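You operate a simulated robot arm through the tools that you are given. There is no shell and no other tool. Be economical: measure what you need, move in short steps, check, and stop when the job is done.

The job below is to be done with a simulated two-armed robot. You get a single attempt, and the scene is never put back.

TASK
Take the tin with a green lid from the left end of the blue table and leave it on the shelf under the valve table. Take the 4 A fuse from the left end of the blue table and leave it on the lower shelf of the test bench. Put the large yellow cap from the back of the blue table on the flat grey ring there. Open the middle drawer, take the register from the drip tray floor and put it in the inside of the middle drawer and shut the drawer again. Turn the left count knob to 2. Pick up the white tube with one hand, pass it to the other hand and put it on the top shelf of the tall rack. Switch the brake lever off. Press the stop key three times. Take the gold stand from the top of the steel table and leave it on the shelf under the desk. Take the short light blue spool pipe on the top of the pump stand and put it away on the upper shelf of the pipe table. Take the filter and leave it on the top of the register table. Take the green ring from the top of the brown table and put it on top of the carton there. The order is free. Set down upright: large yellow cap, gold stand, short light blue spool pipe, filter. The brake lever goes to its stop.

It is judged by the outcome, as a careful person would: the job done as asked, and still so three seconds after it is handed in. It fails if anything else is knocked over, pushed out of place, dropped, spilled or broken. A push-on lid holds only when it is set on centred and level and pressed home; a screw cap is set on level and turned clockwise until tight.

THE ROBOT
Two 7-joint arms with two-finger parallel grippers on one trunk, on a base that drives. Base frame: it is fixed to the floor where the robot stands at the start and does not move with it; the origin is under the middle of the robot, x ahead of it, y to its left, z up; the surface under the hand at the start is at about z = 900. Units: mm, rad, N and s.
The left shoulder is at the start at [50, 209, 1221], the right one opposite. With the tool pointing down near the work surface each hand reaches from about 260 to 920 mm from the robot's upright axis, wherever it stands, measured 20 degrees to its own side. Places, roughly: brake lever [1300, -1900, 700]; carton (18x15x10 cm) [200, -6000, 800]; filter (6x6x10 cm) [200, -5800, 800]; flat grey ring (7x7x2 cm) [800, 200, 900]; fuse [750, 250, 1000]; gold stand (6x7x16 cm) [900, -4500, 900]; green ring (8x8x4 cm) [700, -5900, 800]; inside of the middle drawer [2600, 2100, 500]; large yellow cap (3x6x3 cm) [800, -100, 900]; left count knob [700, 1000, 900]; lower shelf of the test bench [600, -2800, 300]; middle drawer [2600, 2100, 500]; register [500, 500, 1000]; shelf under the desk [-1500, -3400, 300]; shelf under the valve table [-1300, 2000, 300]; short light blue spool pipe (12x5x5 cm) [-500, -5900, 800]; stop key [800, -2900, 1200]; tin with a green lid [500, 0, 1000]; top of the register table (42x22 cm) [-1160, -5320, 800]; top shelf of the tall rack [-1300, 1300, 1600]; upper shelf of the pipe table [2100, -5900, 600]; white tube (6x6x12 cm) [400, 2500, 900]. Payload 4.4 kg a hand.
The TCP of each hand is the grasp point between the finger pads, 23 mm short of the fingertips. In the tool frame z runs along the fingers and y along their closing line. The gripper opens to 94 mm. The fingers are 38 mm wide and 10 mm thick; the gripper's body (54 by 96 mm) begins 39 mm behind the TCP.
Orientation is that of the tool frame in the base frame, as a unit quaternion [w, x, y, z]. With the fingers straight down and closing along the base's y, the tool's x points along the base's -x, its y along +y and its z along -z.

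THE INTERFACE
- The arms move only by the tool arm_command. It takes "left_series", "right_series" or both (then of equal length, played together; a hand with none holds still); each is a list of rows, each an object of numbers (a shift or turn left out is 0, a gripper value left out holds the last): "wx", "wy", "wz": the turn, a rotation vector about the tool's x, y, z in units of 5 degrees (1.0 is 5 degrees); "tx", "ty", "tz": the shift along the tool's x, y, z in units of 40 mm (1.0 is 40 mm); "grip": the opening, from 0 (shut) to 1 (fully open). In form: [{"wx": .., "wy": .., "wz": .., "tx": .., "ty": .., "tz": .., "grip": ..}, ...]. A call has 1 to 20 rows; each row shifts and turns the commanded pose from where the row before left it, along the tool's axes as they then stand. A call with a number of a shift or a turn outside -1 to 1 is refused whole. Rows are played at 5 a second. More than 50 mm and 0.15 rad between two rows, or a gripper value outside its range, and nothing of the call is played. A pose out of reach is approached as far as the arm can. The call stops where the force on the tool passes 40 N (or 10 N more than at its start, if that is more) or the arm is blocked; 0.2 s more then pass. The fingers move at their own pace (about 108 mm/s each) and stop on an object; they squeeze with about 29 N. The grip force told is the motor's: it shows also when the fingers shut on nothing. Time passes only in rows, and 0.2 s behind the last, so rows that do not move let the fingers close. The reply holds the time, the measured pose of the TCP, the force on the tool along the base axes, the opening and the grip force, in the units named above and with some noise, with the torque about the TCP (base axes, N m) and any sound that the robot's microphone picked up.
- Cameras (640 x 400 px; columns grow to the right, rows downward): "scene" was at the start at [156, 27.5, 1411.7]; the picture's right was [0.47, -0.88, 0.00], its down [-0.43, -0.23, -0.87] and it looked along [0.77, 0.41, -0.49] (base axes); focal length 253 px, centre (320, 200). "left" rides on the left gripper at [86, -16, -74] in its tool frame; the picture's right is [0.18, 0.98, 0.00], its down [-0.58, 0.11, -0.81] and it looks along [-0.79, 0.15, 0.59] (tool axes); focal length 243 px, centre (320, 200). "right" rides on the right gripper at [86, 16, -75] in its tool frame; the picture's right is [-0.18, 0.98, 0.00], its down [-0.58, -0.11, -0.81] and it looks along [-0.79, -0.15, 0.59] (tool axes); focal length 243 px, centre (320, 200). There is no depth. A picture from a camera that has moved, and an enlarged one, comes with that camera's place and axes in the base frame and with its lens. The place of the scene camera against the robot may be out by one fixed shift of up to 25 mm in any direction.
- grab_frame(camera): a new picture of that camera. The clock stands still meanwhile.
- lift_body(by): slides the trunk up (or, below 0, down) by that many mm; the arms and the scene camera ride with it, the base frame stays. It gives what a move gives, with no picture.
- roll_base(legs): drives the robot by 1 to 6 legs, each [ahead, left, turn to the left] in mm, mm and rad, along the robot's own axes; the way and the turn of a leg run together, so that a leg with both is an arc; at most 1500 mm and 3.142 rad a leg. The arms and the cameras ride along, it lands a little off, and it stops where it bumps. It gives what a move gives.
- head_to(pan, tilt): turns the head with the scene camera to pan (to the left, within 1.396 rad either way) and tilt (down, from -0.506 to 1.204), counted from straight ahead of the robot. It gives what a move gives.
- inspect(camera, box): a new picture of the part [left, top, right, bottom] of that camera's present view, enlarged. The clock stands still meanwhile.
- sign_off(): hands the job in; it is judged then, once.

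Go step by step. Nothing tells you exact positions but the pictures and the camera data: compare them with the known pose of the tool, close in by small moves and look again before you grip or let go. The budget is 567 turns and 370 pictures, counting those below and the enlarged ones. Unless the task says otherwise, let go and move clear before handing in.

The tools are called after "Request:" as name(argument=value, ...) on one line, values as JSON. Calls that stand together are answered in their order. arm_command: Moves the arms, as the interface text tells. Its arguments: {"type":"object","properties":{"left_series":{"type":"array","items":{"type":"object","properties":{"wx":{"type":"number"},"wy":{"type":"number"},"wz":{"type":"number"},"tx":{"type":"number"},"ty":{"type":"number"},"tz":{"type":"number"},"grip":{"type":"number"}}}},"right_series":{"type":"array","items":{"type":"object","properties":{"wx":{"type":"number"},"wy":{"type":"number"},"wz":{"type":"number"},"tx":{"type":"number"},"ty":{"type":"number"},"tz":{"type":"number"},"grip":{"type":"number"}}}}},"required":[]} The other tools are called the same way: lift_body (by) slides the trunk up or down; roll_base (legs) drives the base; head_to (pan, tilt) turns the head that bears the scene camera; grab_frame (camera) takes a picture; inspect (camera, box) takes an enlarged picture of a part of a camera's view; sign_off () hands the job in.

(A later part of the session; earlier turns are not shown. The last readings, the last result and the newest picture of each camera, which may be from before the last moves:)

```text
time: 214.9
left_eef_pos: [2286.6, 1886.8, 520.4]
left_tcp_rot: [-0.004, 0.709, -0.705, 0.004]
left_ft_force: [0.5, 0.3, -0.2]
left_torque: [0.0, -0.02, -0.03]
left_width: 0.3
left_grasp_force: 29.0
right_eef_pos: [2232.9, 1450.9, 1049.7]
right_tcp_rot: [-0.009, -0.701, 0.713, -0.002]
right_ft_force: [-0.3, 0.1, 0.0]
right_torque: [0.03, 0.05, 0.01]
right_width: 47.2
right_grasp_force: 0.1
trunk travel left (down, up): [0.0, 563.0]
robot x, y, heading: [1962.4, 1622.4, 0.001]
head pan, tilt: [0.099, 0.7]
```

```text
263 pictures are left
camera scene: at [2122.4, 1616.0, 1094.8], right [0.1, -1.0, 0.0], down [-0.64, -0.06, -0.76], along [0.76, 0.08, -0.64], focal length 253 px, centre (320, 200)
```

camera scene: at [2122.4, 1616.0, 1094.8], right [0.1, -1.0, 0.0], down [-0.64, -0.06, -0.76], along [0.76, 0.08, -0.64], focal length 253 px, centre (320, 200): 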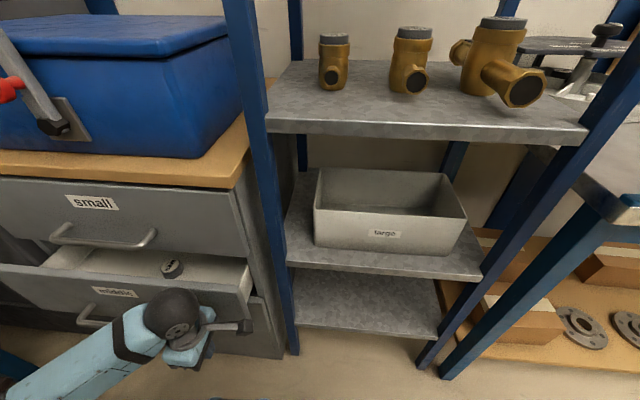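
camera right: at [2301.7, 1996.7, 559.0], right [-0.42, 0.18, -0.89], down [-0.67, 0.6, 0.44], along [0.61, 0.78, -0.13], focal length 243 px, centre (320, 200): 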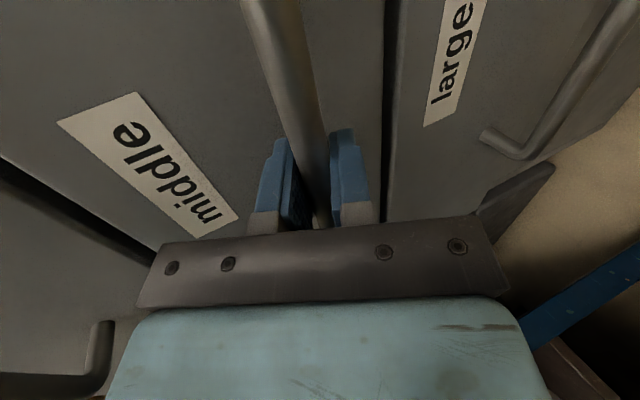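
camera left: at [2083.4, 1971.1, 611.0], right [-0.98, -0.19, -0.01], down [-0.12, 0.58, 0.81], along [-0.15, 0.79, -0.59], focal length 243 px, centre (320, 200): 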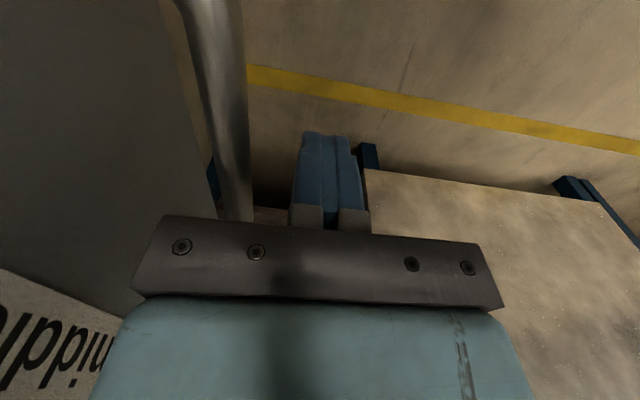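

Request:
roll_base(legs=[[60, 0, 0]])

Request:
arm_command(left_series=[{"ty": -0.3}, {"ty": -0.3}, {"ty": -0.3}, {"ty": -0.3}])

Request:
grab_frame(camera="scene")

```text
time: 215.8
left_eef_pos: [2347.5, 1887.1, 520.6]
left_tcp_rot: [-0.004, 0.709, -0.705, 0.003]
left_ft_force: [-0.5, -0.3, 0.1]
left_torque: [-0.03, 0.01, 0.02]
left_width: 0.0
left_grasp_force: 28.8
right_eef_pos: [2293.5, 1450.2, 1049.6]
right_tcp_rot: [-0.009, -0.701, 0.713, -0.001]
right_ft_force: [-0.8, 0.4, -0.2]
right_torque: [-0.01, 0.01, -0.01]
right_width: 47.3
right_grasp_force: 0.1
trunk travel left (down, up): [0.0, 563.0]
robot x, y, heading: [2022.6, 1626.6, 0.0]
head pan, tilt: [0.099, 0.7]
```

```text
time: 216.6
left_eef_pos: [2372.6, 1888.0, 520.1]
left_tcp_rot: [-0.002, 0.708, -0.706, 0.001]
left_ft_force: [-5.0, 1.4, 2.1]
left_torque: [-0.15, -0.27, -0.09]
left_width: 0.3
left_grasp_force: 28.9
right_eef_pos: [2291.8, 1451.0, 1049.4]
right_tcp_rot: [-0.008, -0.701, 0.713, -0.001]
right_ft_force: [-0.1, -0.3, -0.6]
right_torque: [0.01, 0.02, -0.03]
right_width: 47.1
right_grasp_force: 0.1
trunk travel left (down, up): [0.0, 563.0]
robot x, y, heading: [2021.1, 1624.0, -0.003]
head pan, tilt: [0.099, 0.7]
stopped in row 3 (left hand): the force on the tool passed its limit at 52 N (the readings are from after the stop); the commanded pose is now the measured one
```

```text
262 pictures are left
camera scene: at [2181.9, 1616.2, 1094.8], right [0.1, -0.99, 0.0], down [-0.64, -0.06, -0.76], along [0.76, 0.08, -0.64], focal length 253 px, centre (320, 200)
```

scene: 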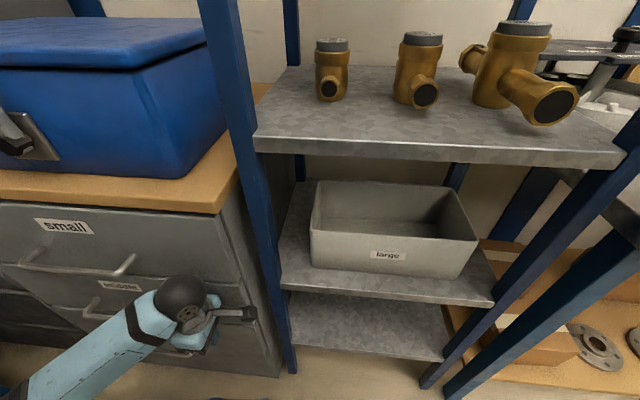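

Request:
arm_command(left_series=[{"ty": -0.3}, {"ty": -0.3}])

Request:
arm_command(left_series=[{"ty": 0.9}, {"ty": 0.9}, {"ty": 0.4}])

Request:
roll_base(legs=[[-300, 0, 0]])

Request:
grab_frame(camera="scene")

```text
time: 216.9
left_eef_pos: [2371.9, 1888.7, 520.4]
left_tcp_rot: [0.001, -0.707, 0.708, 0.002]
left_ft_force: [-8.3, 1.6, 2.4]
left_torque: [-0.32, -0.94, 0.11]
left_width: 0.2
left_grasp_force: 29.1
right_eef_pos: [2292.3, 1450.8, 1049.7]
right_tcp_rot: [-0.009, -0.701, 0.713, -0.001]
right_ft_force: [0.2, 0.5, -0.2]
right_torque: [-0.01, 0.03, 0.01]
right_width: 47.2
right_grasp_force: 0.0
trunk travel left (down, up): [0.0, 563.0]
robot x, y, heading: [2018.6, 1622.5, -0.002]
head pan, tilt: [0.099, 0.7]
stopped in row 1 (left hand): the force on the tool passed its limit at 58 N (the readings are from after the stop); the commanded pose is now the measured one
```

```text
time: 217.7
left_eef_pos: [2285.0, 1887.4, 520.5]
left_tcp_rot: [-0.001, 0.707, -0.707, -0.002]
left_ft_force: [0.8, -0.2, 0.0]
left_torque: [-0.01, -0.02, -0.03]
left_width: 0.1
left_grasp_force: 28.8
right_eef_pos: [2293.8, 1450.6, 1049.8]
right_tcp_rot: [-0.009, -0.702, 0.713, -0.001]
right_ft_force: [-0.9, -0.5, -0.2]
right_torque: [-0.01, 0.02, 0.02]
right_width: 47.0
right_grasp_force: 0.1
trunk travel left (down, up): [0.0, 563.0]
robot x, y, heading: [2018.8, 1625.9, 0.006]
head pan, tilt: [0.099, 0.7]
```

```text
time: 219.7
left_eef_pos: [1981.0, 1886.1, 520.5]
left_tcp_rot: [0.0, -0.705, 0.709, 0.001]
left_ft_force: [0.2, 0.2, 0.8]
left_torque: [-0.04, 0.02, 0.06]
left_width: 0.0
left_grasp_force: 29.1
right_eef_pos: [1987.5, 1450.1, 1051.3]
right_tcp_rot: [-0.009, -0.7, 0.714, -0.001]
right_ft_force: [0.2, 0.1, 0.8]
right_torque: [-0.02, 0.04, 0.03]
right_width: 46.9
right_grasp_force: 0.0
trunk travel left (down, up): [0.0, 563.0]
robot x, y, heading: [1713.8, 1623.0, -0.003]
head pan, tilt: [0.099, 0.7]
```

```text
261 pictures are left
camera scene: at [1876.4, 1616.5, 1094.9], right [0.1, -1.0, 0.0], down [-0.64, -0.06, -0.76], along [0.76, 0.07, -0.64], focal length 253 px, centre (320, 200)
```

scene: 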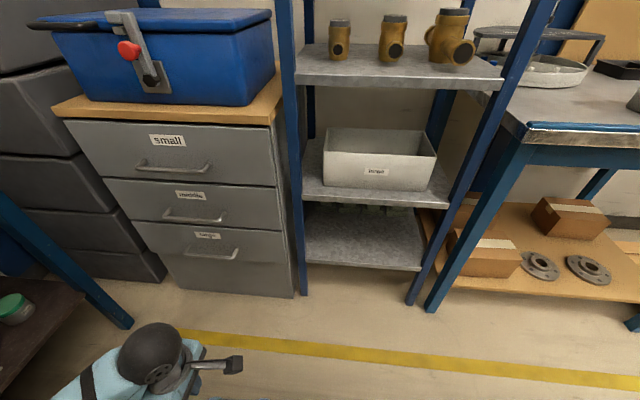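

Drawer is shut. Next the white tube: raise the arms and drive to the bench, facing +y.

Request:
arm_command(left_series=[{"tz": -0.95}, {"tz": -0.95}, {"tz": -0.95}, {"tz": -0.95}, {"tz": -0.95}, {"tz": -0.95}, {"tz": -0.95}, {"tz": -0.95}, {"tz": -0.95}, {"tz": -0.95}])

Request:
lift_body(by=260)

Request:
roll_base(legs=[[-250, 0, 0], [0, 0, 2.96], [1210, 0, 0], [0, 0, -1.39]])

Request:
head_to(pan=0, tilt=0.7)

Request:
grab_frame(camera="scene")

```text
time: 221.9
left_eef_pos: [2063.9, 1886.2, 862.5]
left_tcp_rot: [0.0, -0.706, 0.708, 0.003]
left_ft_force: [-0.7, 0.0, -0.8]
left_torque: [-0.01, 0.02, 0.01]
left_width: 0.0
left_grasp_force: 29.3
left hand out of reach, approached as far as the arm can: row 2, 3, 4, 5, 6, 7, 9
right_eef_pos: [1986.8, 1449.5, 1049.1]
right_tcp_rot: [-0.008, -0.7, 0.714, -0.001]
right_ft_force: [0.3, 0.6, -0.4]
right_torque: [-0.01, 0.02, 0.01]
right_width: 47.1
right_grasp_force: 0.1
trunk travel left (down, up): [0.0, 563.0]
robot x, y, heading: [1717.4, 1620.7, -0.007]
head pan, tilt: [0.099, 0.7]
```

```text
time: 224.6
left_eef_pos: [2064.1, 1887.6, 1122.8]
left_tcp_rot: [0.0, -0.706, 0.708, 0.002]
left_ft_force: [0.5, 0.8, 0.0]
left_torque: [-0.01, -0.04, 0.0]
left_width: 0.1
left_grasp_force: 28.9
right_eef_pos: [1987.5, 1450.0, 1309.2]
right_tcp_rot: [-0.009, -0.7, 0.714, -0.001]
right_ft_force: [0.2, 0.0, -0.3]
right_torque: [-0.02, 0.01, 0.01]
right_width: 47.4
right_grasp_force: 0.1
trunk travel left (down, up): [-260.0, 303.0]
robot x, y, heading: [1712.9, 1624.5, -0.0]
head pan, tilt: [0.099, 0.7]
```

```text
time: 242.4
left_eef_pos: [51.9, 2240.5, 1123.1]
left_tcp_rot: [0.001, 1.0, -0.021, -0.002]
left_ft_force: [0.5, -0.6, 0.6]
left_torque: [0.01, 0.0, 0.02]
left_width: 0.1
left_grasp_force: 29.3
right_eef_pos: [485.6, 2146.5, 1309.2]
right_tcp_rot: [0.005, 1.0, -0.03, 0.006]
right_ft_force: [0.7, -0.9, 0.1]
right_torque: [-0.04, 0.0, 0.0]
right_width: 47.1
right_grasp_force: 0.1
trunk travel left (down, up): [-260.0, 303.0]
robot x, y, heading: [306.6, 1881.0, 1.529]
head pan, tilt: [0.099, 0.7]
```

```text
time: 243.0
left_eef_pos: [50.7, 2241.8, 1123.6]
left_tcp_rot: [0.001, 1.0, -0.02, -0.001]
left_ft_force: [-0.4, 0.2, 0.9]
left_torque: [0.01, 0.0, -0.01]
left_width: 0.0
left_grasp_force: 29.6
right_eef_pos: [485.0, 2147.6, 1310.6]
right_tcp_rot: [0.005, 1.0, -0.03, 0.006]
right_ft_force: [-0.2, 0.0, -0.4]
right_torque: [-0.01, -0.01, -0.01]
right_width: 47.2
right_grasp_force: 0.2
trunk travel left (down, up): [-260.0, 303.0]
robot x, y, heading: [303.6, 1880.3, 1.533]
head pan, tilt: [0.0, 0.7]
```

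```text
260 pictures are left
camera scene: at [316.6, 2019.2, 1354.8], right [1.0, -0.04, 0.0], down [-0.03, -0.64, -0.76], along [0.03, 0.76, -0.64], focal length 253 px, centre (320, 200)
```

scene: 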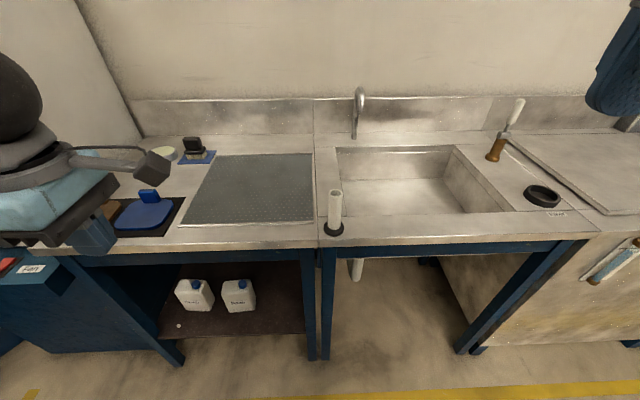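

Request:
inspect(camera="scene", box=[294, 170, 374, 245])

Request:
inspect(camera="scene", box=[480, 90, 580, 220])

```text
5.33 times, centred on (334, 208) of scene
camera zoom: at [316.6, 2019.2, 1354.8], right [1.0, -0.04, 0.0], down [-0.03, -0.64, -0.76], along [0.03, 0.76, -0.64], focal length 1350 px, centre (245, 160)
```

zoom: 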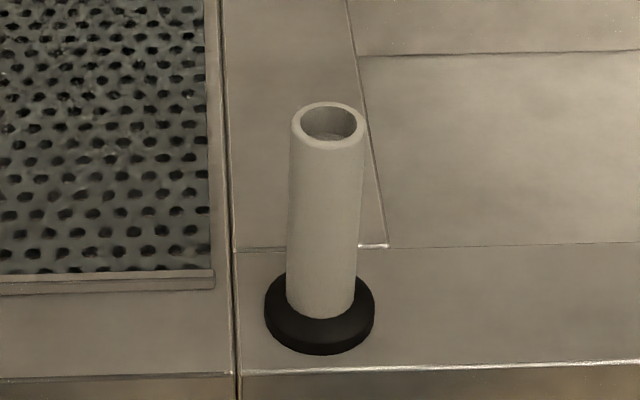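

```text
3.08 times, centred on (530, 155) of scene
camera zoom: at [316.6, 2019.2, 1354.8], right [1.0, -0.04, 0.0], down [-0.03, -0.64, -0.76], along [0.03, 0.76, -0.64], focal length 779 px, centre (-326, 338)
```

zoom: 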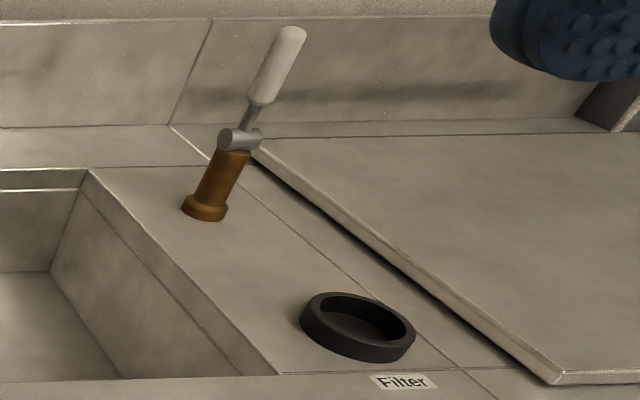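

Tube (with dark foot) stands near [348,2417]. Unwind the right hand's yaw and move above it.

Request:
arm_command(right_series=[{"wz": 1}, {"wz": 1}, {"wz": 1}, {"wz": 1}, {"wz": 1}, {"wz": 1}, {"wz": 1}, {"wz": 1}, {"wz": 1}, {"wz": 1}, {"wz": 1}, {"wz": 1}, {"wz": 1}, {"wz": 1}, {"wz": 1}, {"wz": 1}, {"wz": 1}, {"wz": 1, "grip": 0.8}])

Request:
arm_command(right_series=[{"tx": -0.8, "ty": 0.4, "tz": 0.4}, {"tx": -0.8, "ty": 0.4, "tz": 0.4}, {"tx": -0.8, "ty": 0.4, "tz": 0.4}, {"ty": 0.9, "tz": 0.6}, {"ty": 0.9, "tz": 0.6}, {"ty": 0.6, "tz": 0.6}, {"tz": 0.6}])

Request:
grab_frame(camera="right")

```text
time: 246.8
left_eef_pos: [51.5, 2240.0, 1123.1]
left_tcp_rot: [0.002, 1.0, -0.02, -0.002]
left_ft_force: [0.6, 0.2, -0.1]
left_torque: [0.0, 0.01, 0.03]
left_width: 0.0
left_grasp_force: 28.5
right_eef_pos: [485.9, 2146.9, 1311.0]
right_tcp_rot: [0.001, -0.686, 0.728, -0.009]
right_ft_force: [8.4, 10.2, 11.0]
right_torque: [-1.97, 0.93, 0.81]
right_width: 75.2
right_grasp_force: 0.1
trunk travel left (down, up): [-260.0, 303.0]
robot x, y, heading: [302.3, 1884.1, 1.531]
head pan, tilt: [0.0, 0.7]
```

```text
time: 248.4
left_eef_pos: [51.4, 2242.0, 1122.8]
left_tcp_rot: [0.001, 1.0, -0.021, -0.001]
left_ft_force: [-0.8, 0.0, -0.3]
left_torque: [-0.03, 0.01, 0.0]
left_width: 0.3
left_grasp_force: 29.7
right_eef_pos: [349.8, 2250.1, 1163.6]
right_tcp_rot: [0.001, -0.687, 0.727, -0.008]
right_ft_force: [0.0, 0.4, 0.0]
right_torque: [-0.01, 0.03, 0.03]
right_width: 75.2
right_grasp_force: 0.0
trunk travel left (down, up): [-260.0, 303.0]
robot x, y, heading: [300.0, 1883.5, 1.529]
head pan, tilt: [0.0, 0.7]
```

```text
257 pictures are left
camera right: at [326.6, 2164.2, 1239.7], right [-0.97, 0.24, -0.01], down [0.13, 0.58, 0.8], along [0.2, 0.78, -0.6], focal length 243 px, centre (320, 200)
```

right: 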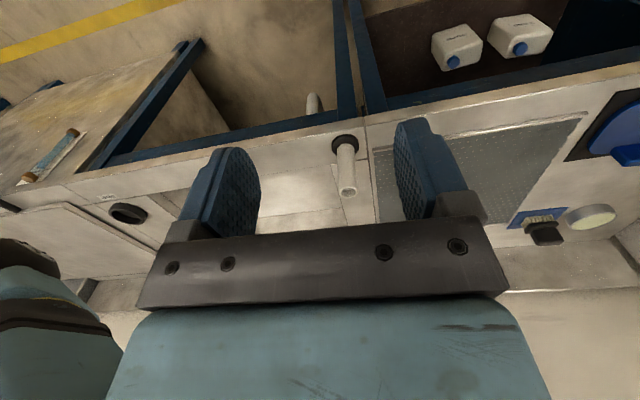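

Request:
arm_command(right_series=[{"tx": -0.8, "tz": 0.35, "ty": 0.03}, {"tx": -0.8, "tz": 0.35, "ty": 0.03}, {"tx": -0.8, "tz": 0.35, "ty": 0.03}, {"tx": -0.8, "tz": 0.35, "ty": 0.03}, {"tx": -0.8, "tz": 0.35, "ty": 0.03}])

Request:
grab_frame(camera="right")

```text
time: 249.6
left_eef_pos: [52.3, 2240.7, 1122.7]
left_tcp_rot: [0.001, 1.0, -0.021, -0.002]
left_ft_force: [-0.2, 0.3, -0.5]
left_torque: [-0.03, -0.01, 0.02]
left_width: 0.2
left_grasp_force: 29.4
right_eef_pos: [354.4, 2408.7, 1091.1]
right_tcp_rot: [0.001, -0.687, 0.727, -0.009]
right_ft_force: [0.2, 0.5, -0.2]
right_torque: [-0.01, 0.0, -0.01]
right_width: 75.3
right_grasp_force: 0.0
trunk travel left (down, up): [-260.0, 303.0]
robot x, y, heading: [303.9, 1883.9, 1.529]
head pan, tilt: [0.0, 0.7]
```

```text
256 pictures are left
camera right: at [331.8, 2323.6, 1167.3], right [-0.97, 0.24, -0.02], down [0.13, 0.58, 0.8], along [0.2, 0.78, -0.6], focal length 243 px, centre (320, 200)
```

right: 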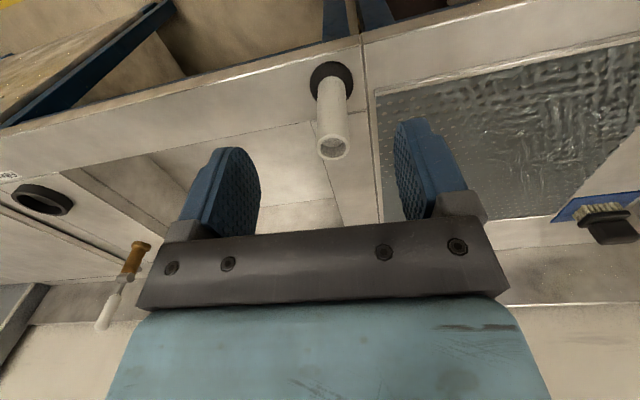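

Request:
arm_command(right_series=[{"tx": -0.7}, {"tx": -0.65}])

Request:
grab_frame(camera="right")

Request:
grab_frame(camera="scene")

```text
time: 250.2
left_eef_pos: [51.8, 2240.9, 1123.1]
left_tcp_rot: [0.002, 1.0, -0.021, -0.001]
left_ft_force: [-0.2, 0.2, 1.0]
left_torque: [0.01, 0.01, 0.01]
left_width: 0.1
left_grasp_force: 28.8
right_eef_pos: [359.2, 2462.3, 1091.4]
right_tcp_rot: [0.001, -0.686, 0.727, -0.009]
right_ft_force: [0.9, -0.3, 0.8]
right_torque: [0.01, 0.02, 0.0]
right_width: 75.2
right_grasp_force: 0.1
trunk travel left (down, up): [-260.0, 303.0]
robot x, y, heading: [301.4, 1881.0, 1.534]
head pan, tilt: [0.0, 0.7]
```

```text
255 pictures are left
camera right: at [334.8, 2377.8, 1168.3], right [-0.97, 0.24, -0.02], down [0.13, 0.58, 0.8], along [0.2, 0.78, -0.6], focal length 243 px, centre (320, 200)
```

right: 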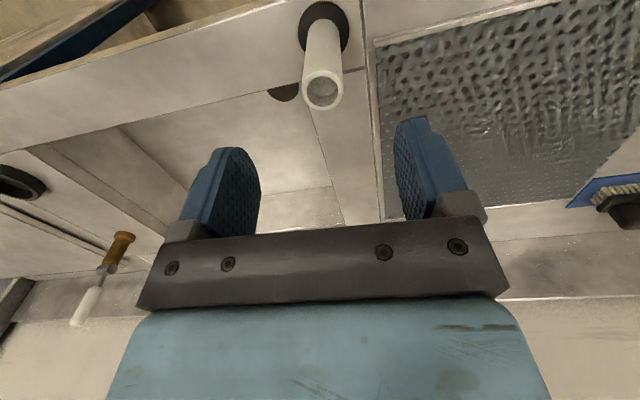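

```text
254 pictures are left
camera scene: at [316.5, 2019.3, 1354.8], right [1.0, -0.04, 0.0], down [-0.03, -0.64, -0.76], along [0.03, 0.76, -0.64], focal length 253 px, centre (320, 200)
```

scene: 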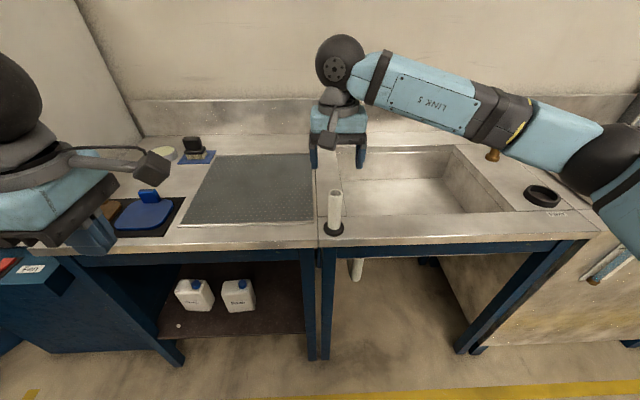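

Triangulated: tube top z≈998 at (358,2469). Descend to z≈972 and grip.

Request:
arm_command(right_series=[{"tx": -0.16, "tz": 0.7}, {"tz": 0.8}, {"tz": 0.8}, {"tz": 0.7}])

Request:
grab_frame(camera="right")

```text
time: 251.2
left_eef_pos: [51.6, 2241.7, 1122.9]
left_tcp_rot: [0.001, 1.0, -0.02, -0.001]
left_ft_force: [0.4, -0.3, 0.5]
left_torque: [-0.03, -0.02, 0.03]
left_width: 0.1
left_grasp_force: 29.3
right_eef_pos: [359.8, 2466.9, 969.9]
right_tcp_rot: [0.002, -0.686, 0.727, -0.008]
right_ft_force: [0.0, -0.1, 0.6]
right_torque: [-0.02, 0.03, -0.03]
right_width: 75.3
right_grasp_force: 0.1
trunk travel left (down, up): [-260.0, 303.0]
robot x, y, heading: [300.3, 1880.2, 1.527]
head pan, tilt: [0.0, 0.7]
```

```text
253 pictures are left
camera right: at [336.0, 2382.1, 1046.1], right [-0.97, 0.24, -0.02], down [0.13, 0.58, 0.8], along [0.2, 0.78, -0.6], focal length 243 px, centre (320, 200)
```

right: 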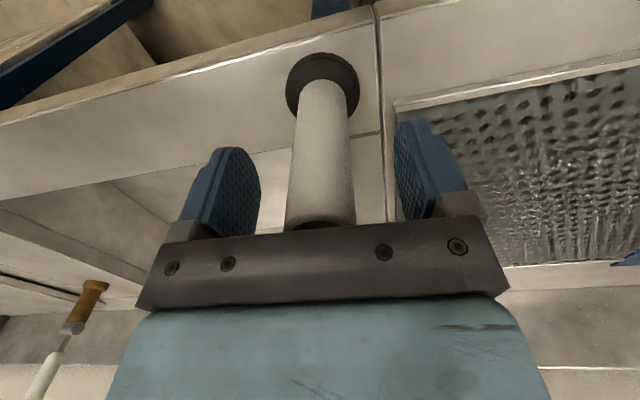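

Request:
arm_command(right_series=[{"grip": 0}, {}, {}, {"tz": -0.8}, {"tz": -0.9}, {"tz": -0.9}, {"tz": -0.9}, {"tz": -0.9}])

Request:
grab_frame(camera="right")

Request:
grab_frame(camera="scene")

```text
time: 253.0
left_eef_pos: [50.8, 2241.2, 1122.8]
left_tcp_rot: [0.001, 1.0, -0.021, -0.001]
left_ft_force: [-1.3, -0.4, -0.2]
left_torque: [0.01, -0.01, 0.0]
left_width: 0.0
left_grasp_force: 28.9
right_eef_pos: [355.7, 2472.1, 1145.6]
right_tcp_rot: [0.001, -0.687, 0.727, -0.01]
right_ft_force: [0.9, 0.2, -1.4]
right_torque: [-0.02, -0.02, 0.02]
right_width: 31.4
right_grasp_force: 28.5
trunk travel left (down, up): [-260.0, 303.0]
robot x, y, heading: [305.1, 1878.0, 1.53]
head pan, tilt: [0.0, 0.7]
```

```text
252 pictures are left
camera right: at [332.1, 2385.5, 1222.0], right [-0.97, 0.24, -0.02], down [0.13, 0.58, 0.8], along [0.2, 0.78, -0.6], focal length 243 px, centre (320, 200)
```

right: 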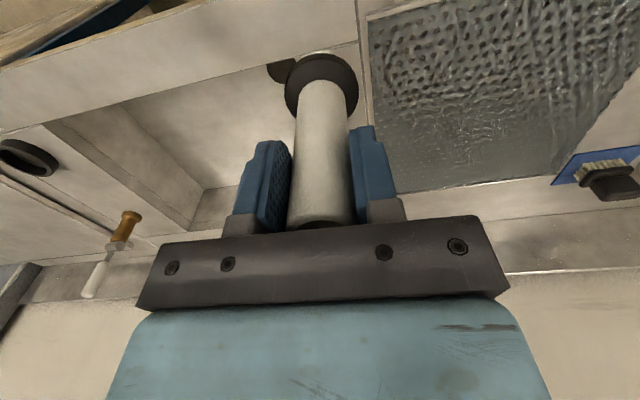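

```text
251 pictures are left
camera scene: at [316.1, 2018.8, 1354.8], right [1.0, -0.04, 0.0], down [-0.03, -0.64, -0.77], along [0.03, 0.76, -0.64], focal length 253 px, centre (320, 200)
```

scene: 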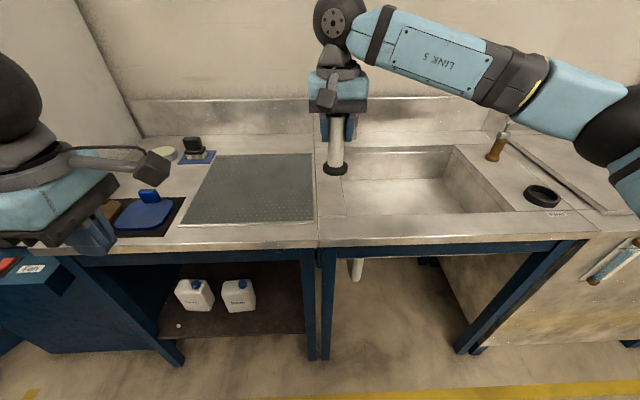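

Tube held by the right hand. Bring it in front of the chest and prepare the left hand (yaw 0, pitched forward 80°).

Request:
arm_command(left_series=[{"wz": 1, "ty": 0}, {"wz": 1}, {"wz": 1}, {"wz": 1}, {"wz": 1}, {"wz": 1}, {"wz": 1}, {"wz": 1}, {"wz": 1}, {"wz": 1}, {"wz": 1}, {"wz": 1}, {"wz": 1}, {"wz": 1}, {"wz": 1}, {"wz": 1}, {"wz": 1}, {"wz": 1, "grip": 0.7}])

Request:
arm_command(left_series=[{"wy": -1}, {"wy": -1}, {"wy": -1}, {"wy": -1}, {"wy": -1}, {"wy": -1}, {"wy": -1}, {"wy": -1}, {"wy": -1}, {"wy": -1}, {"wy": -1}, {"wy": -1}, {"wy": -1}, {"wy": -1}, {"wy": -1}, {"wy": -1}])

Request:
arm_command(right_series=[{"tx": 0.75, "ty": 0.56}, {"tx": 0.75, "ty": 0.56}, {"tx": 0.75, "ty": 0.56}, {"tx": 0.75, "ty": 0.56}])

Request:
grab_frame(camera="scene")

```text
time: 256.8
left_eef_pos: [51.4, 2241.7, 1122.4]
left_tcp_rot: [-0.003, -0.693, 0.721, 0.0]
left_ft_force: [-0.6, -0.2, 0.1]
left_torque: [0.01, 0.0, 0.0]
left_width: 65.6
left_grasp_force: 0.1
right_eef_pos: [354.9, 2471.4, 1145.9]
right_tcp_rot: [0.001, -0.686, 0.728, -0.009]
right_ft_force: [-0.1, 0.9, -1.6]
right_torque: [-0.02, -0.03, 0.01]
right_width: 31.2
right_grasp_force: 28.8
trunk travel left (down, up): [-260.0, 303.0]
robot x, y, heading: [300.8, 1880.7, 1.534]
head pan, tilt: [0.0, 0.7]
```

```text
time: 260.2
left_eef_pos: [72.2, 2392.2, 1170.6]
left_tcp_rot: [0.462, -0.531, 0.554, 0.445]
left_ft_force: [-0.1, -0.6, 0.2]
left_torque: [0.0, 0.04, 0.01]
left_width: 65.7
left_grasp_force: 0.0
left hand out of reach, approached as far as the arm can: row 2, 3, 4, 5, 6, 7, 8, 9, 10, 11, 12, 13, 14, 15, 16
right_eef_pos: [355.9, 2472.3, 1146.0]
right_tcp_rot: [0.0, -0.687, 0.727, -0.009]
right_ft_force: [-0.4, 0.2, -1.0]
right_torque: [-0.03, -0.01, 0.03]
right_width: 31.5
right_grasp_force: 28.6
trunk travel left (down, up): [-260.0, 303.0]
robot x, y, heading: [302.3, 1880.0, 1.531]
head pan, tilt: [0.0, 0.7]
```

```text
time: 261.2
left_eef_pos: [72.4, 2391.4, 1172.0]
left_tcp_rot: [0.462, -0.531, 0.553, 0.445]
left_ft_force: [0.4, 0.1, -0.1]
left_torque: [0.0, 0.02, -0.04]
left_width: 65.7
left_grasp_force: 0.0
right_eef_pos: [257.2, 2354.0, 1146.8]
right_tcp_rot: [0.001, -0.687, 0.727, -0.009]
right_ft_force: [-1.2, -0.5, -1.4]
right_torque: [0.0, 0.01, -0.02]
right_width: 31.2
right_grasp_force: 28.9
trunk travel left (down, up): [-260.0, 303.0]
robot x, y, heading: [301.3, 1884.7, 1.528]
head pan, tilt: [0.0, 0.7]
```

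```text
250 pictures are left
camera scene: at [315.6, 2018.7, 1354.9], right [1.0, -0.04, 0.0], down [-0.03, -0.64, -0.77], along [0.03, 0.76, -0.64], focal length 253 px, centre (320, 200)
```

scene: 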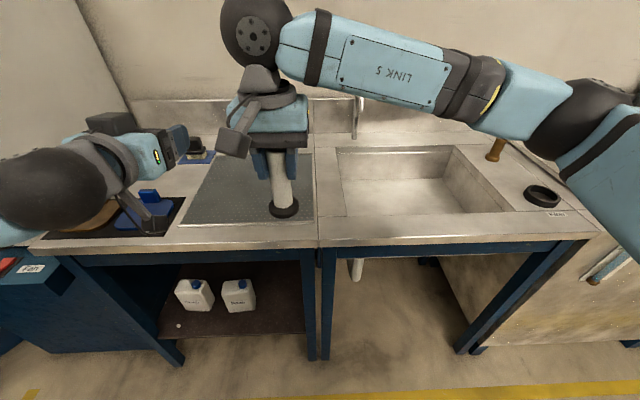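

Left is pitched but further forward; I'll move the tube forward to rel fwd 590 and bring the left hand behind it.

Request:
arm_command(right_series=[{"tx": -0.75}, {"tx": -0.75}, {"tx": -0.75}, {"tx": -0.75}])

Request:
arm_command(left_series=[{"ty": -0.78, "tx": 0.22}, {"ty": -0.78, "tx": 0.22}, {"ty": -0.78, "tx": 0.22}, {"ty": -0.78, "tx": 0.22}, {"ty": -0.78, "tx": 0.22}, {"ty": -0.78, "tx": 0.22}])

Request:
grab_frame(camera="scene")

Request:
grab_frame(camera="left")

```text
time: 262.2
left_eef_pos: [72.6, 2392.2, 1170.6]
left_tcp_rot: [0.462, -0.531, 0.554, 0.445]
left_ft_force: [0.6, 0.0, -0.4]
left_torque: [-0.01, 0.03, -0.01]
left_width: 65.9
left_grasp_force: 0.1
right_eef_pos: [264.3, 2477.1, 1142.9]
right_tcp_rot: [0.001, -0.687, 0.727, -0.01]
right_ft_force: [0.2, -0.2, -1.9]
right_torque: [-0.01, -0.01, -0.04]
right_width: 31.0
right_grasp_force: 29.5
trunk travel left (down, up): [-260.0, 303.0]
robot x, y, heading: [303.9, 1880.0, 1.533]
head pan, tilt: [0.0, 0.7]
```

```text
time: 263.6
left_eef_pos: [259.3, 2374.7, 1118.7]
left_tcp_rot: [0.463, -0.53, 0.554, 0.445]
left_ft_force: [0.3, 0.2, -0.1]
left_torque: [-0.03, 0.0, 0.02]
left_width: 66.0
left_grasp_force: 0.0
right_eef_pos: [266.7, 2476.3, 1144.3]
right_tcp_rot: [0.001, -0.686, 0.727, -0.009]
right_ft_force: [-0.2, -0.2, -1.4]
right_torque: [-0.01, 0.07, 0.05]
right_width: 31.1
right_grasp_force: 29.2
trunk travel left (down, up): [-260.0, 303.0]
robot x, y, heading: [299.7, 1880.7, 1.53]
head pan, tilt: [0.0, 0.7]
```

```text
249 pictures are left
camera scene: at [317.6, 2019.2, 1354.9], right [1.0, -0.04, 0.0], down [-0.03, -0.64, -0.76], along [0.03, 0.76, -0.64], focal length 253 px, centre (320, 200)
```

scene: 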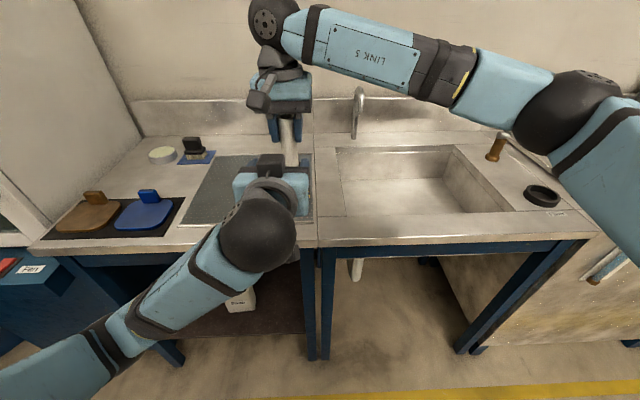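

```text
248 pictures are left
camera left: at [272.5, 2284.6, 1047.6], right [-0.98, 0.01, -0.18], down [-0.13, -0.69, 0.71], along [-0.12, 0.73, 0.68], focal length 243 px, centre (320, 200)
```

left: 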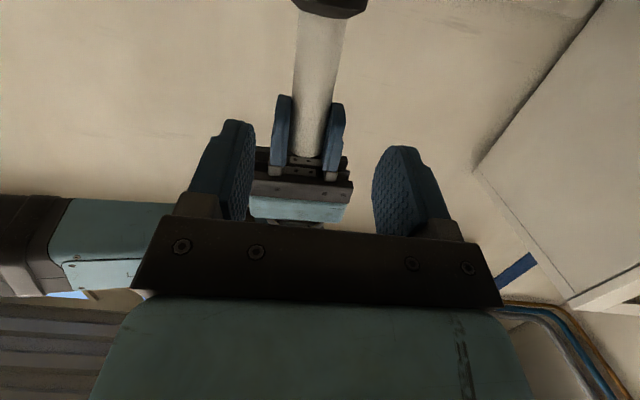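

Left fingers are lined up with the tube. Advance and grip.

Request:
arm_command(left_series=[{"tz": 0.65, "tx": 0.02, "ty": -0.05}, {"tz": 0.65, "tx": 0.02}, {"tz": 0.65, "tx": 0.02}, {"tz": 0.6}])

Request:
grab_frame(camera="left")

Request:
inspect(camera="scene", box=[220, 60, 340, 220])

```text
time: 264.6
left_eef_pos: [265.4, 2475.4, 1097.2]
left_tcp_rot: [0.462, -0.53, 0.554, 0.446]
left_ft_force: [0.0, 0.1, -1.1]
left_torque: [0.02, 0.03, 0.01]
left_width: 65.7
left_grasp_force: 0.1
right_eef_pos: [263.4, 2478.0, 1143.4]
right_tcp_rot: [0.001, -0.686, 0.728, -0.009]
right_ft_force: [0.3, -0.2, -1.5]
right_torque: [0.0, 0.01, -0.02]
right_width: 31.1
right_grasp_force: 29.2
trunk travel left (down, up): [-260.0, 303.0]
robot x, y, heading: [303.6, 1883.0, 1.531]
head pan, tilt: [0.0, 0.7]
```

```text
247 pictures are left
camera left: at [278.2, 2384.8, 1026.5], right [-0.98, 0.01, -0.18], down [-0.13, -0.69, 0.72], along [-0.12, 0.73, 0.68], focal length 243 px, centre (320, 200)
```

left: 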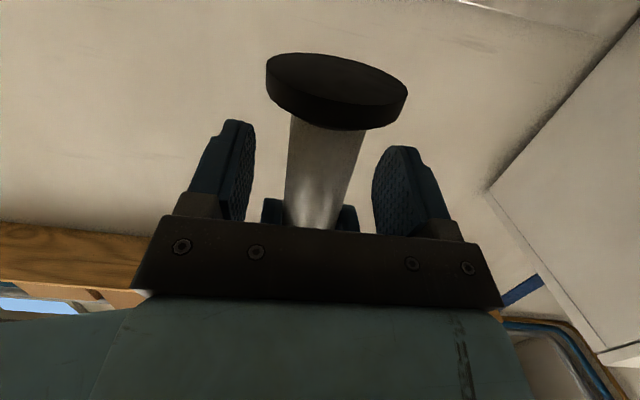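

```text
2.50 times, centred on (280, 140) of scene
camera zoom: at [316.7, 2019.7, 1354.8], right [1.0, -0.04, 0.0], down [-0.03, -0.64, -0.76], along [0.03, 0.76, -0.64], focal length 633 px, centre (420, 350)
```

zoom: 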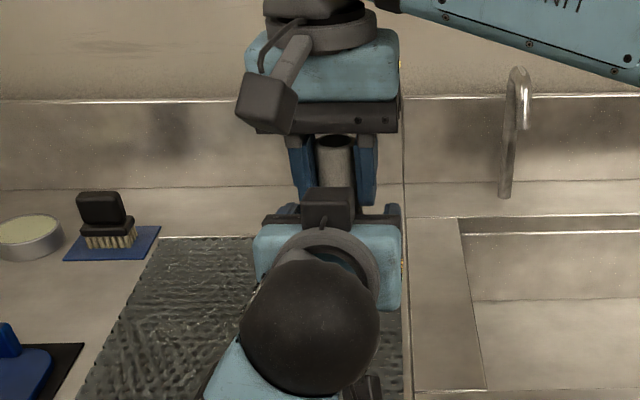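

Request:
arm_command(left_series=[{"grip": 0}, {}, {}])

Request:
arm_command(right_series=[{"grip": 0.6}, {}, {"tz": -0.6}, {"tz": -0.9}, {"tz": -0.9}, {"tz": -0.9}])

Request:
grab_frame(camera="left")

Request:
grab_frame(camera="scene")

```text
time: 265.4
left_eef_pos: [265.5, 2474.8, 1097.5]
left_tcp_rot: [0.462, -0.531, 0.554, 0.445]
left_ft_force: [-0.5, 1.7, -3.9]
left_torque: [-0.02, -0.76, 0.0]
left_width: 31.1
left_grasp_force: 29.5
right_eef_pos: [263.9, 2475.6, 1143.8]
right_tcp_rot: [0.001, -0.686, 0.728, -0.008]
right_ft_force: [0.5, -2.5, 3.7]
right_torque: [-0.05, 0.76, -0.02]
right_width: 31.2
right_grasp_force: 29.0
trunk travel left (down, up): [-260.0, 303.0]
robot x, y, heading: [300.2, 1881.1, 1.535]
head pan, tilt: [0.0, 0.7]
```

```text
time: 266.8
left_eef_pos: [264.2, 2472.7, 1098.5]
left_tcp_rot: [0.462, -0.531, 0.554, 0.445]
left_ft_force: [-1.1, 0.1, -0.3]
left_torque: [-0.03, -0.05, -0.03]
left_width: 31.2
left_grasp_force: 28.9
right_eef_pos: [263.3, 2477.3, 1277.0]
right_tcp_rot: [0.002, -0.687, 0.727, -0.009]
right_ft_force: [0.5, 0.1, 0.5]
right_torque: [0.01, -0.01, -0.01]
right_width: 56.3
right_grasp_force: 0.1
trunk travel left (down, up): [-260.0, 303.0]
robot x, y, heading: [299.8, 1881.5, 1.535]
head pan, tilt: [0.0, 0.7]
```

```text
245 pictures are left
camera left: at [278.0, 2383.7, 1027.1], right [-0.98, 0.01, -0.18], down [-0.14, -0.69, 0.71], along [-0.12, 0.73, 0.68], focal length 243 px, centre (320, 200)
```

left: 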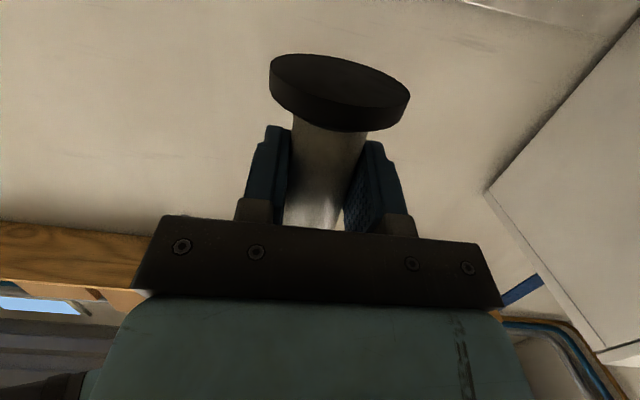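

```text
244 pictures are left
camera scene: at [316.2, 2018.6, 1354.9], right [1.0, -0.04, 0.0], down [-0.03, -0.64, -0.77], along [0.03, 0.76, -0.64], focal length 253 px, centre (320, 200)
```

scene: 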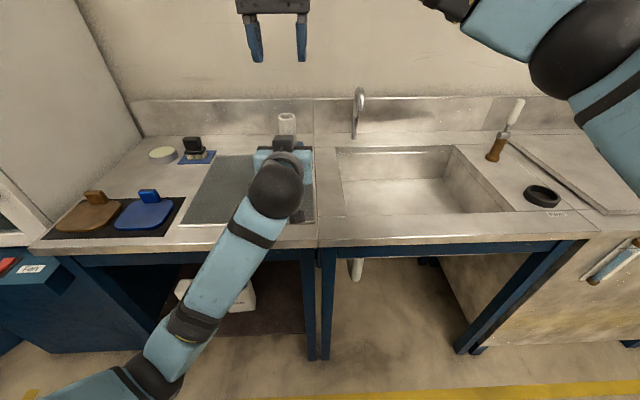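

Handover done. Tuck the right arm away, then drive toward the tall rack.

Request:
arm_command(right_series=[{"ty": -0.9}, {"ty": -0.9}, {"ty": -0.9}, {"ty": -0.9}, {"ty": -0.9}, {"ty": -0.9}, {"ty": -0.9}, {"ty": -0.9}, {"tx": 0.9}, {"tx": 0.9}, {"tx": 0.9}, {"tx": 0.9}, {"tx": 0.9}, {"tx": 0.9}])

Request:
roll_base(legs=[[-250, 0, 0], [0, 450, 0], [0, 0, 1.608]])

Request:
head_to(pan=0.2, tilt=0.1)

Request:
grab_frame(camera="scene")

```text
time: 269.8
left_eef_pos: [265.2, 2474.2, 1099.0]
left_tcp_rot: [0.463, -0.53, 0.553, 0.446]
left_ft_force: [0.4, -0.1, 0.1]
left_torque: [0.0, -0.01, 0.03]
left_width: 31.0
left_grasp_force: 29.0
right_eef_pos: [540.0, 2242.9, 1283.9]
right_tcp_rot: [0.001, -0.687, 0.727, -0.008]
right_ft_force: [-0.7, 0.1, -0.3]
right_torque: [0.02, -0.02, -0.03]
right_width: 56.3
right_grasp_force: 0.1
trunk travel left (down, up): [-260.0, 303.0]
robot x, y, heading: [297.9, 1879.1, 1.531]
head pan, tilt: [0.0, 0.7]
```

```text
time: 279.6
left_eef_pos: [-746.5, 1596.7, 1098.1]
left_tcp_rot: [-0.005, 0.767, -0.008, -0.641]
left_ft_force: [-0.5, 0.0, 0.5]
left_torque: [0.05, 0.0, 0.0]
left_width: 31.0
left_grasp_force: 29.1
right_eef_pos: [-523.1, 1878.4, 1284.7]
right_tcp_rot: [-0.007, 1.0, -0.017, 0.005]
right_ft_force: [0.4, 0.0, -0.2]
right_torque: [-0.02, 0.0, 0.04]
right_width: 56.3
right_grasp_force: 0.1
trunk travel left (down, up): [-260.0, 303.0]
robot x, y, heading: [-156.2, 1650.6, 3.127]
head pan, tilt: [0.0, 0.7]
```

```text
time: 280.6
left_eef_pos: [-746.6, 1597.0, 1098.9]
left_tcp_rot: [-0.004, 0.767, -0.007, -0.641]
left_ft_force: [0.2, 0.5, 0.0]
left_torque: [0.0, 0.01, -0.02]
left_width: 31.1
left_grasp_force: 29.3
right_eef_pos: [-522.5, 1878.9, 1284.0]
right_tcp_rot: [-0.006, 1.0, -0.016, 0.006]
right_ft_force: [-0.4, 0.7, -0.2]
right_torque: [0.01, 0.01, 0.02]
right_width: 56.3
right_grasp_force: 0.1
trunk travel left (down, up): [-260.0, 303.0]
robot x, y, heading: [-152.8, 1644.5, 3.126]
head pan, tilt: [0.201, 0.099]
```

```text
243 pictures are left
camera scene: at [-305.1, 1617.5, 1409.5], right [-0.18, 0.98, 0.0], down [0.1, 0.02, -0.99], along [-0.98, -0.18, -0.1], focal length 253 px, centre (320, 200)
```

scene: 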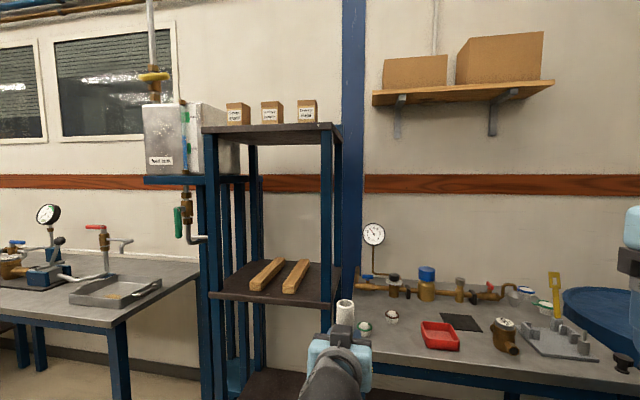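

Request:
lift_body(by=303)

Request:
head_to(pan=0.2, tilt=0.3)

Request:
grab_frame(camera="scene")

Request:
inspect(camera="scene", box=[180, 120, 380, 245])

```text
time: 283.6
left_eef_pos: [-746.8, 1598.3, 1400.5]
left_tcp_rot: [-0.004, 0.767, -0.007, -0.642]
left_ft_force: [0.4, -0.2, -2.6]
left_torque: [-0.02, 0.0, 0.01]
left_width: 30.9
left_grasp_force: 28.9
right_eef_pos: [-522.8, 1878.4, 1586.6]
right_tcp_rot: [-0.007, 1.0, -0.016, 0.005]
right_ft_force: [0.0, -0.4, 1.3]
right_torque: [-0.01, 0.01, 0.0]
right_width: 56.1
right_grasp_force: 0.0
trunk travel left (down, up): [-563.0, 0.0]
robot x, y, heading: [-154.7, 1647.9, 3.124]
head pan, tilt: [0.201, 0.099]
```

```text
time: 284.4
left_eef_pos: [-747.3, 1597.1, 1401.0]
left_tcp_rot: [-0.004, 0.767, -0.007, -0.641]
left_ft_force: [0.0, 0.9, -0.5]
left_torque: [0.02, -0.01, 0.02]
left_width: 31.2
left_grasp_force: 29.0
right_eef_pos: [-524.3, 1878.6, 1587.9]
right_tcp_rot: [-0.007, 1.0, -0.017, 0.006]
right_ft_force: [0.7, 0.3, -0.3]
right_torque: [0.03, 0.04, 0.0]
right_width: 56.2
right_grasp_force: 0.1
trunk travel left (down, up): [-563.0, 0.0]
robot x, y, heading: [-153.6, 1650.3, 3.123]
head pan, tilt: [0.201, 0.3]
```

```text
242 pictures are left
camera scene: at [-306.4, 1617.3, 1694.0], right [-0.18, 0.98, 0.0], down [0.29, 0.05, -0.96], along [-0.94, -0.18, -0.3], focal length 253 px, centre (320, 200)
```

scene: 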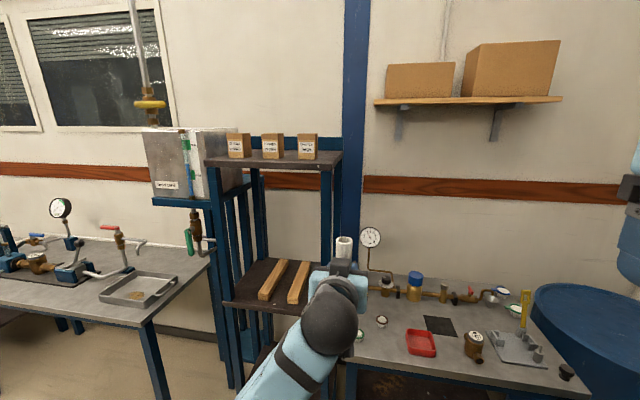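

```text
3.20 times, centred on (280, 182) of scene
camera zoom: at [-306.4, 1617.3, 1694.0], right [-0.18, 0.98, 0.0], down [0.29, 0.05, -0.96], along [-0.94, -0.18, -0.3], focal length 810 px, centre (448, 256)
```

zoom: 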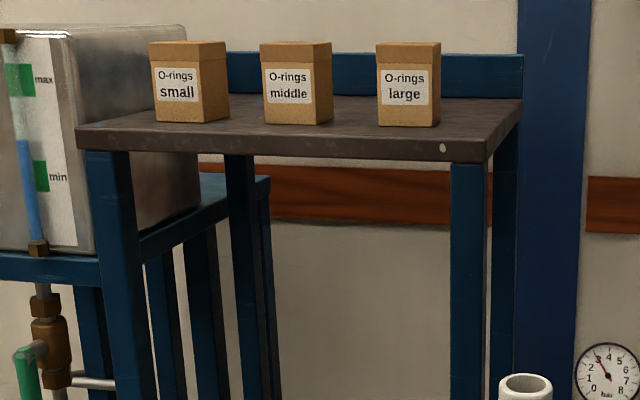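

Top shelf: front edge x≈-1085, z≈1562, three O-ring boxes behind. I'll raise the tube above shelf height first.

Request:
arm_command(left_series=[{"tx": -0.95, "tz": -0.17}, {"tx": -0.95, "tz": -0.17}, {"tx": -0.95, "tz": -0.17}, {"tx": -0.95, "tz": -0.17}, {"tx": -0.95, "tz": -0.17}, {"tx": -0.95, "tz": -0.17}, {"tx": -0.95, "tz": -0.17}])

Request:
roll_base(legs=[[180, 156, 0.016]])

Request:
grab_frame(camera="scene")

Request:
grab_frame(camera="left")

```text
time: 286.0
left_eef_pos: [-747.5, 1598.6, 1671.0]
left_tcp_rot: [-0.004, 0.767, -0.006, -0.642]
left_ft_force: [0.5, -0.2, -1.4]
left_torque: [-0.03, -0.02, -0.01]
left_width: 30.8
left_grasp_force: 29.3
right_eef_pos: [-522.3, 1878.9, 1586.3]
right_tcp_rot: [-0.007, 1.0, -0.017, 0.005]
right_ft_force: [-0.6, -0.2, -0.2]
right_torque: [-0.01, -0.02, 0.02]
right_width: 56.4
right_grasp_force: 0.1
trunk travel left (down, up): [-563.0, 0.0]
robot x, y, heading: [-153.1, 1645.3, 3.124]
head pan, tilt: [0.201, 0.3]
```

```text
time: 288.0
left_eef_pos: [-925.7, 1437.0, 1671.8]
left_tcp_rot: [0.001, 0.767, -0.002, -0.642]
left_ft_force: [-1.4, -0.6, -1.7]
left_torque: [0.0, -0.02, 0.02]
left_width: 31.1
left_grasp_force: 29.2
right_eef_pos: [-704.8, 1720.1, 1587.8]
right_tcp_rot: [-0.006, 1.0, -0.009, 0.004]
right_ft_force: [-0.1, 0.1, 0.1]
right_torque: [-0.01, 0.04, 0.0]
right_width: 56.5
right_grasp_force: 0.0
trunk travel left (down, up): [-563.0, 0.0]
robot x, y, heading: [-333.9, 1496.3, 3.142]
head pan, tilt: [0.201, 0.3]
```

```text
240 pictures are left
camera scene: at [-483.7, 1462.5, 1694.1], right [-0.2, 0.98, 0.0], down [0.29, 0.06, -0.96], along [-0.94, -0.19, -0.29], focal length 253 px, centre (320, 200)
```

scene: 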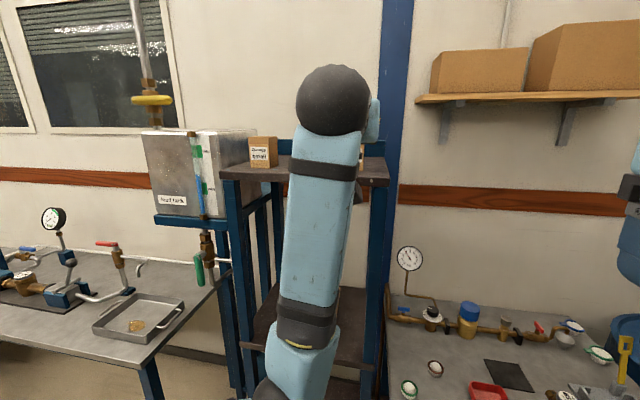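

```text
239 pictures are left
camera left: at [-835.9, 1451.7, 1600.0], right [0.03, -0.98, -0.18], down [0.69, -0.11, 0.71], along [-0.72, -0.14, 0.68], focal length 243 px, centre (320, 200)
```

left: 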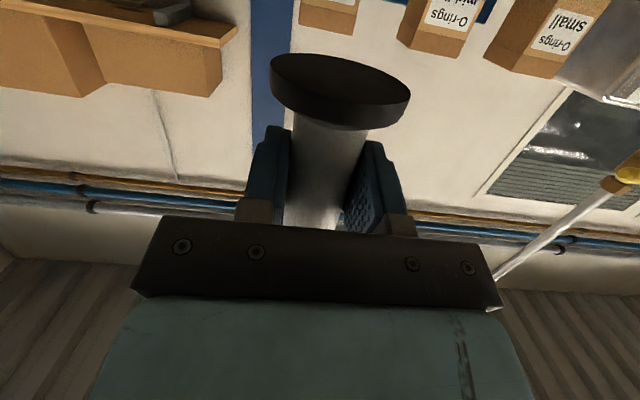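

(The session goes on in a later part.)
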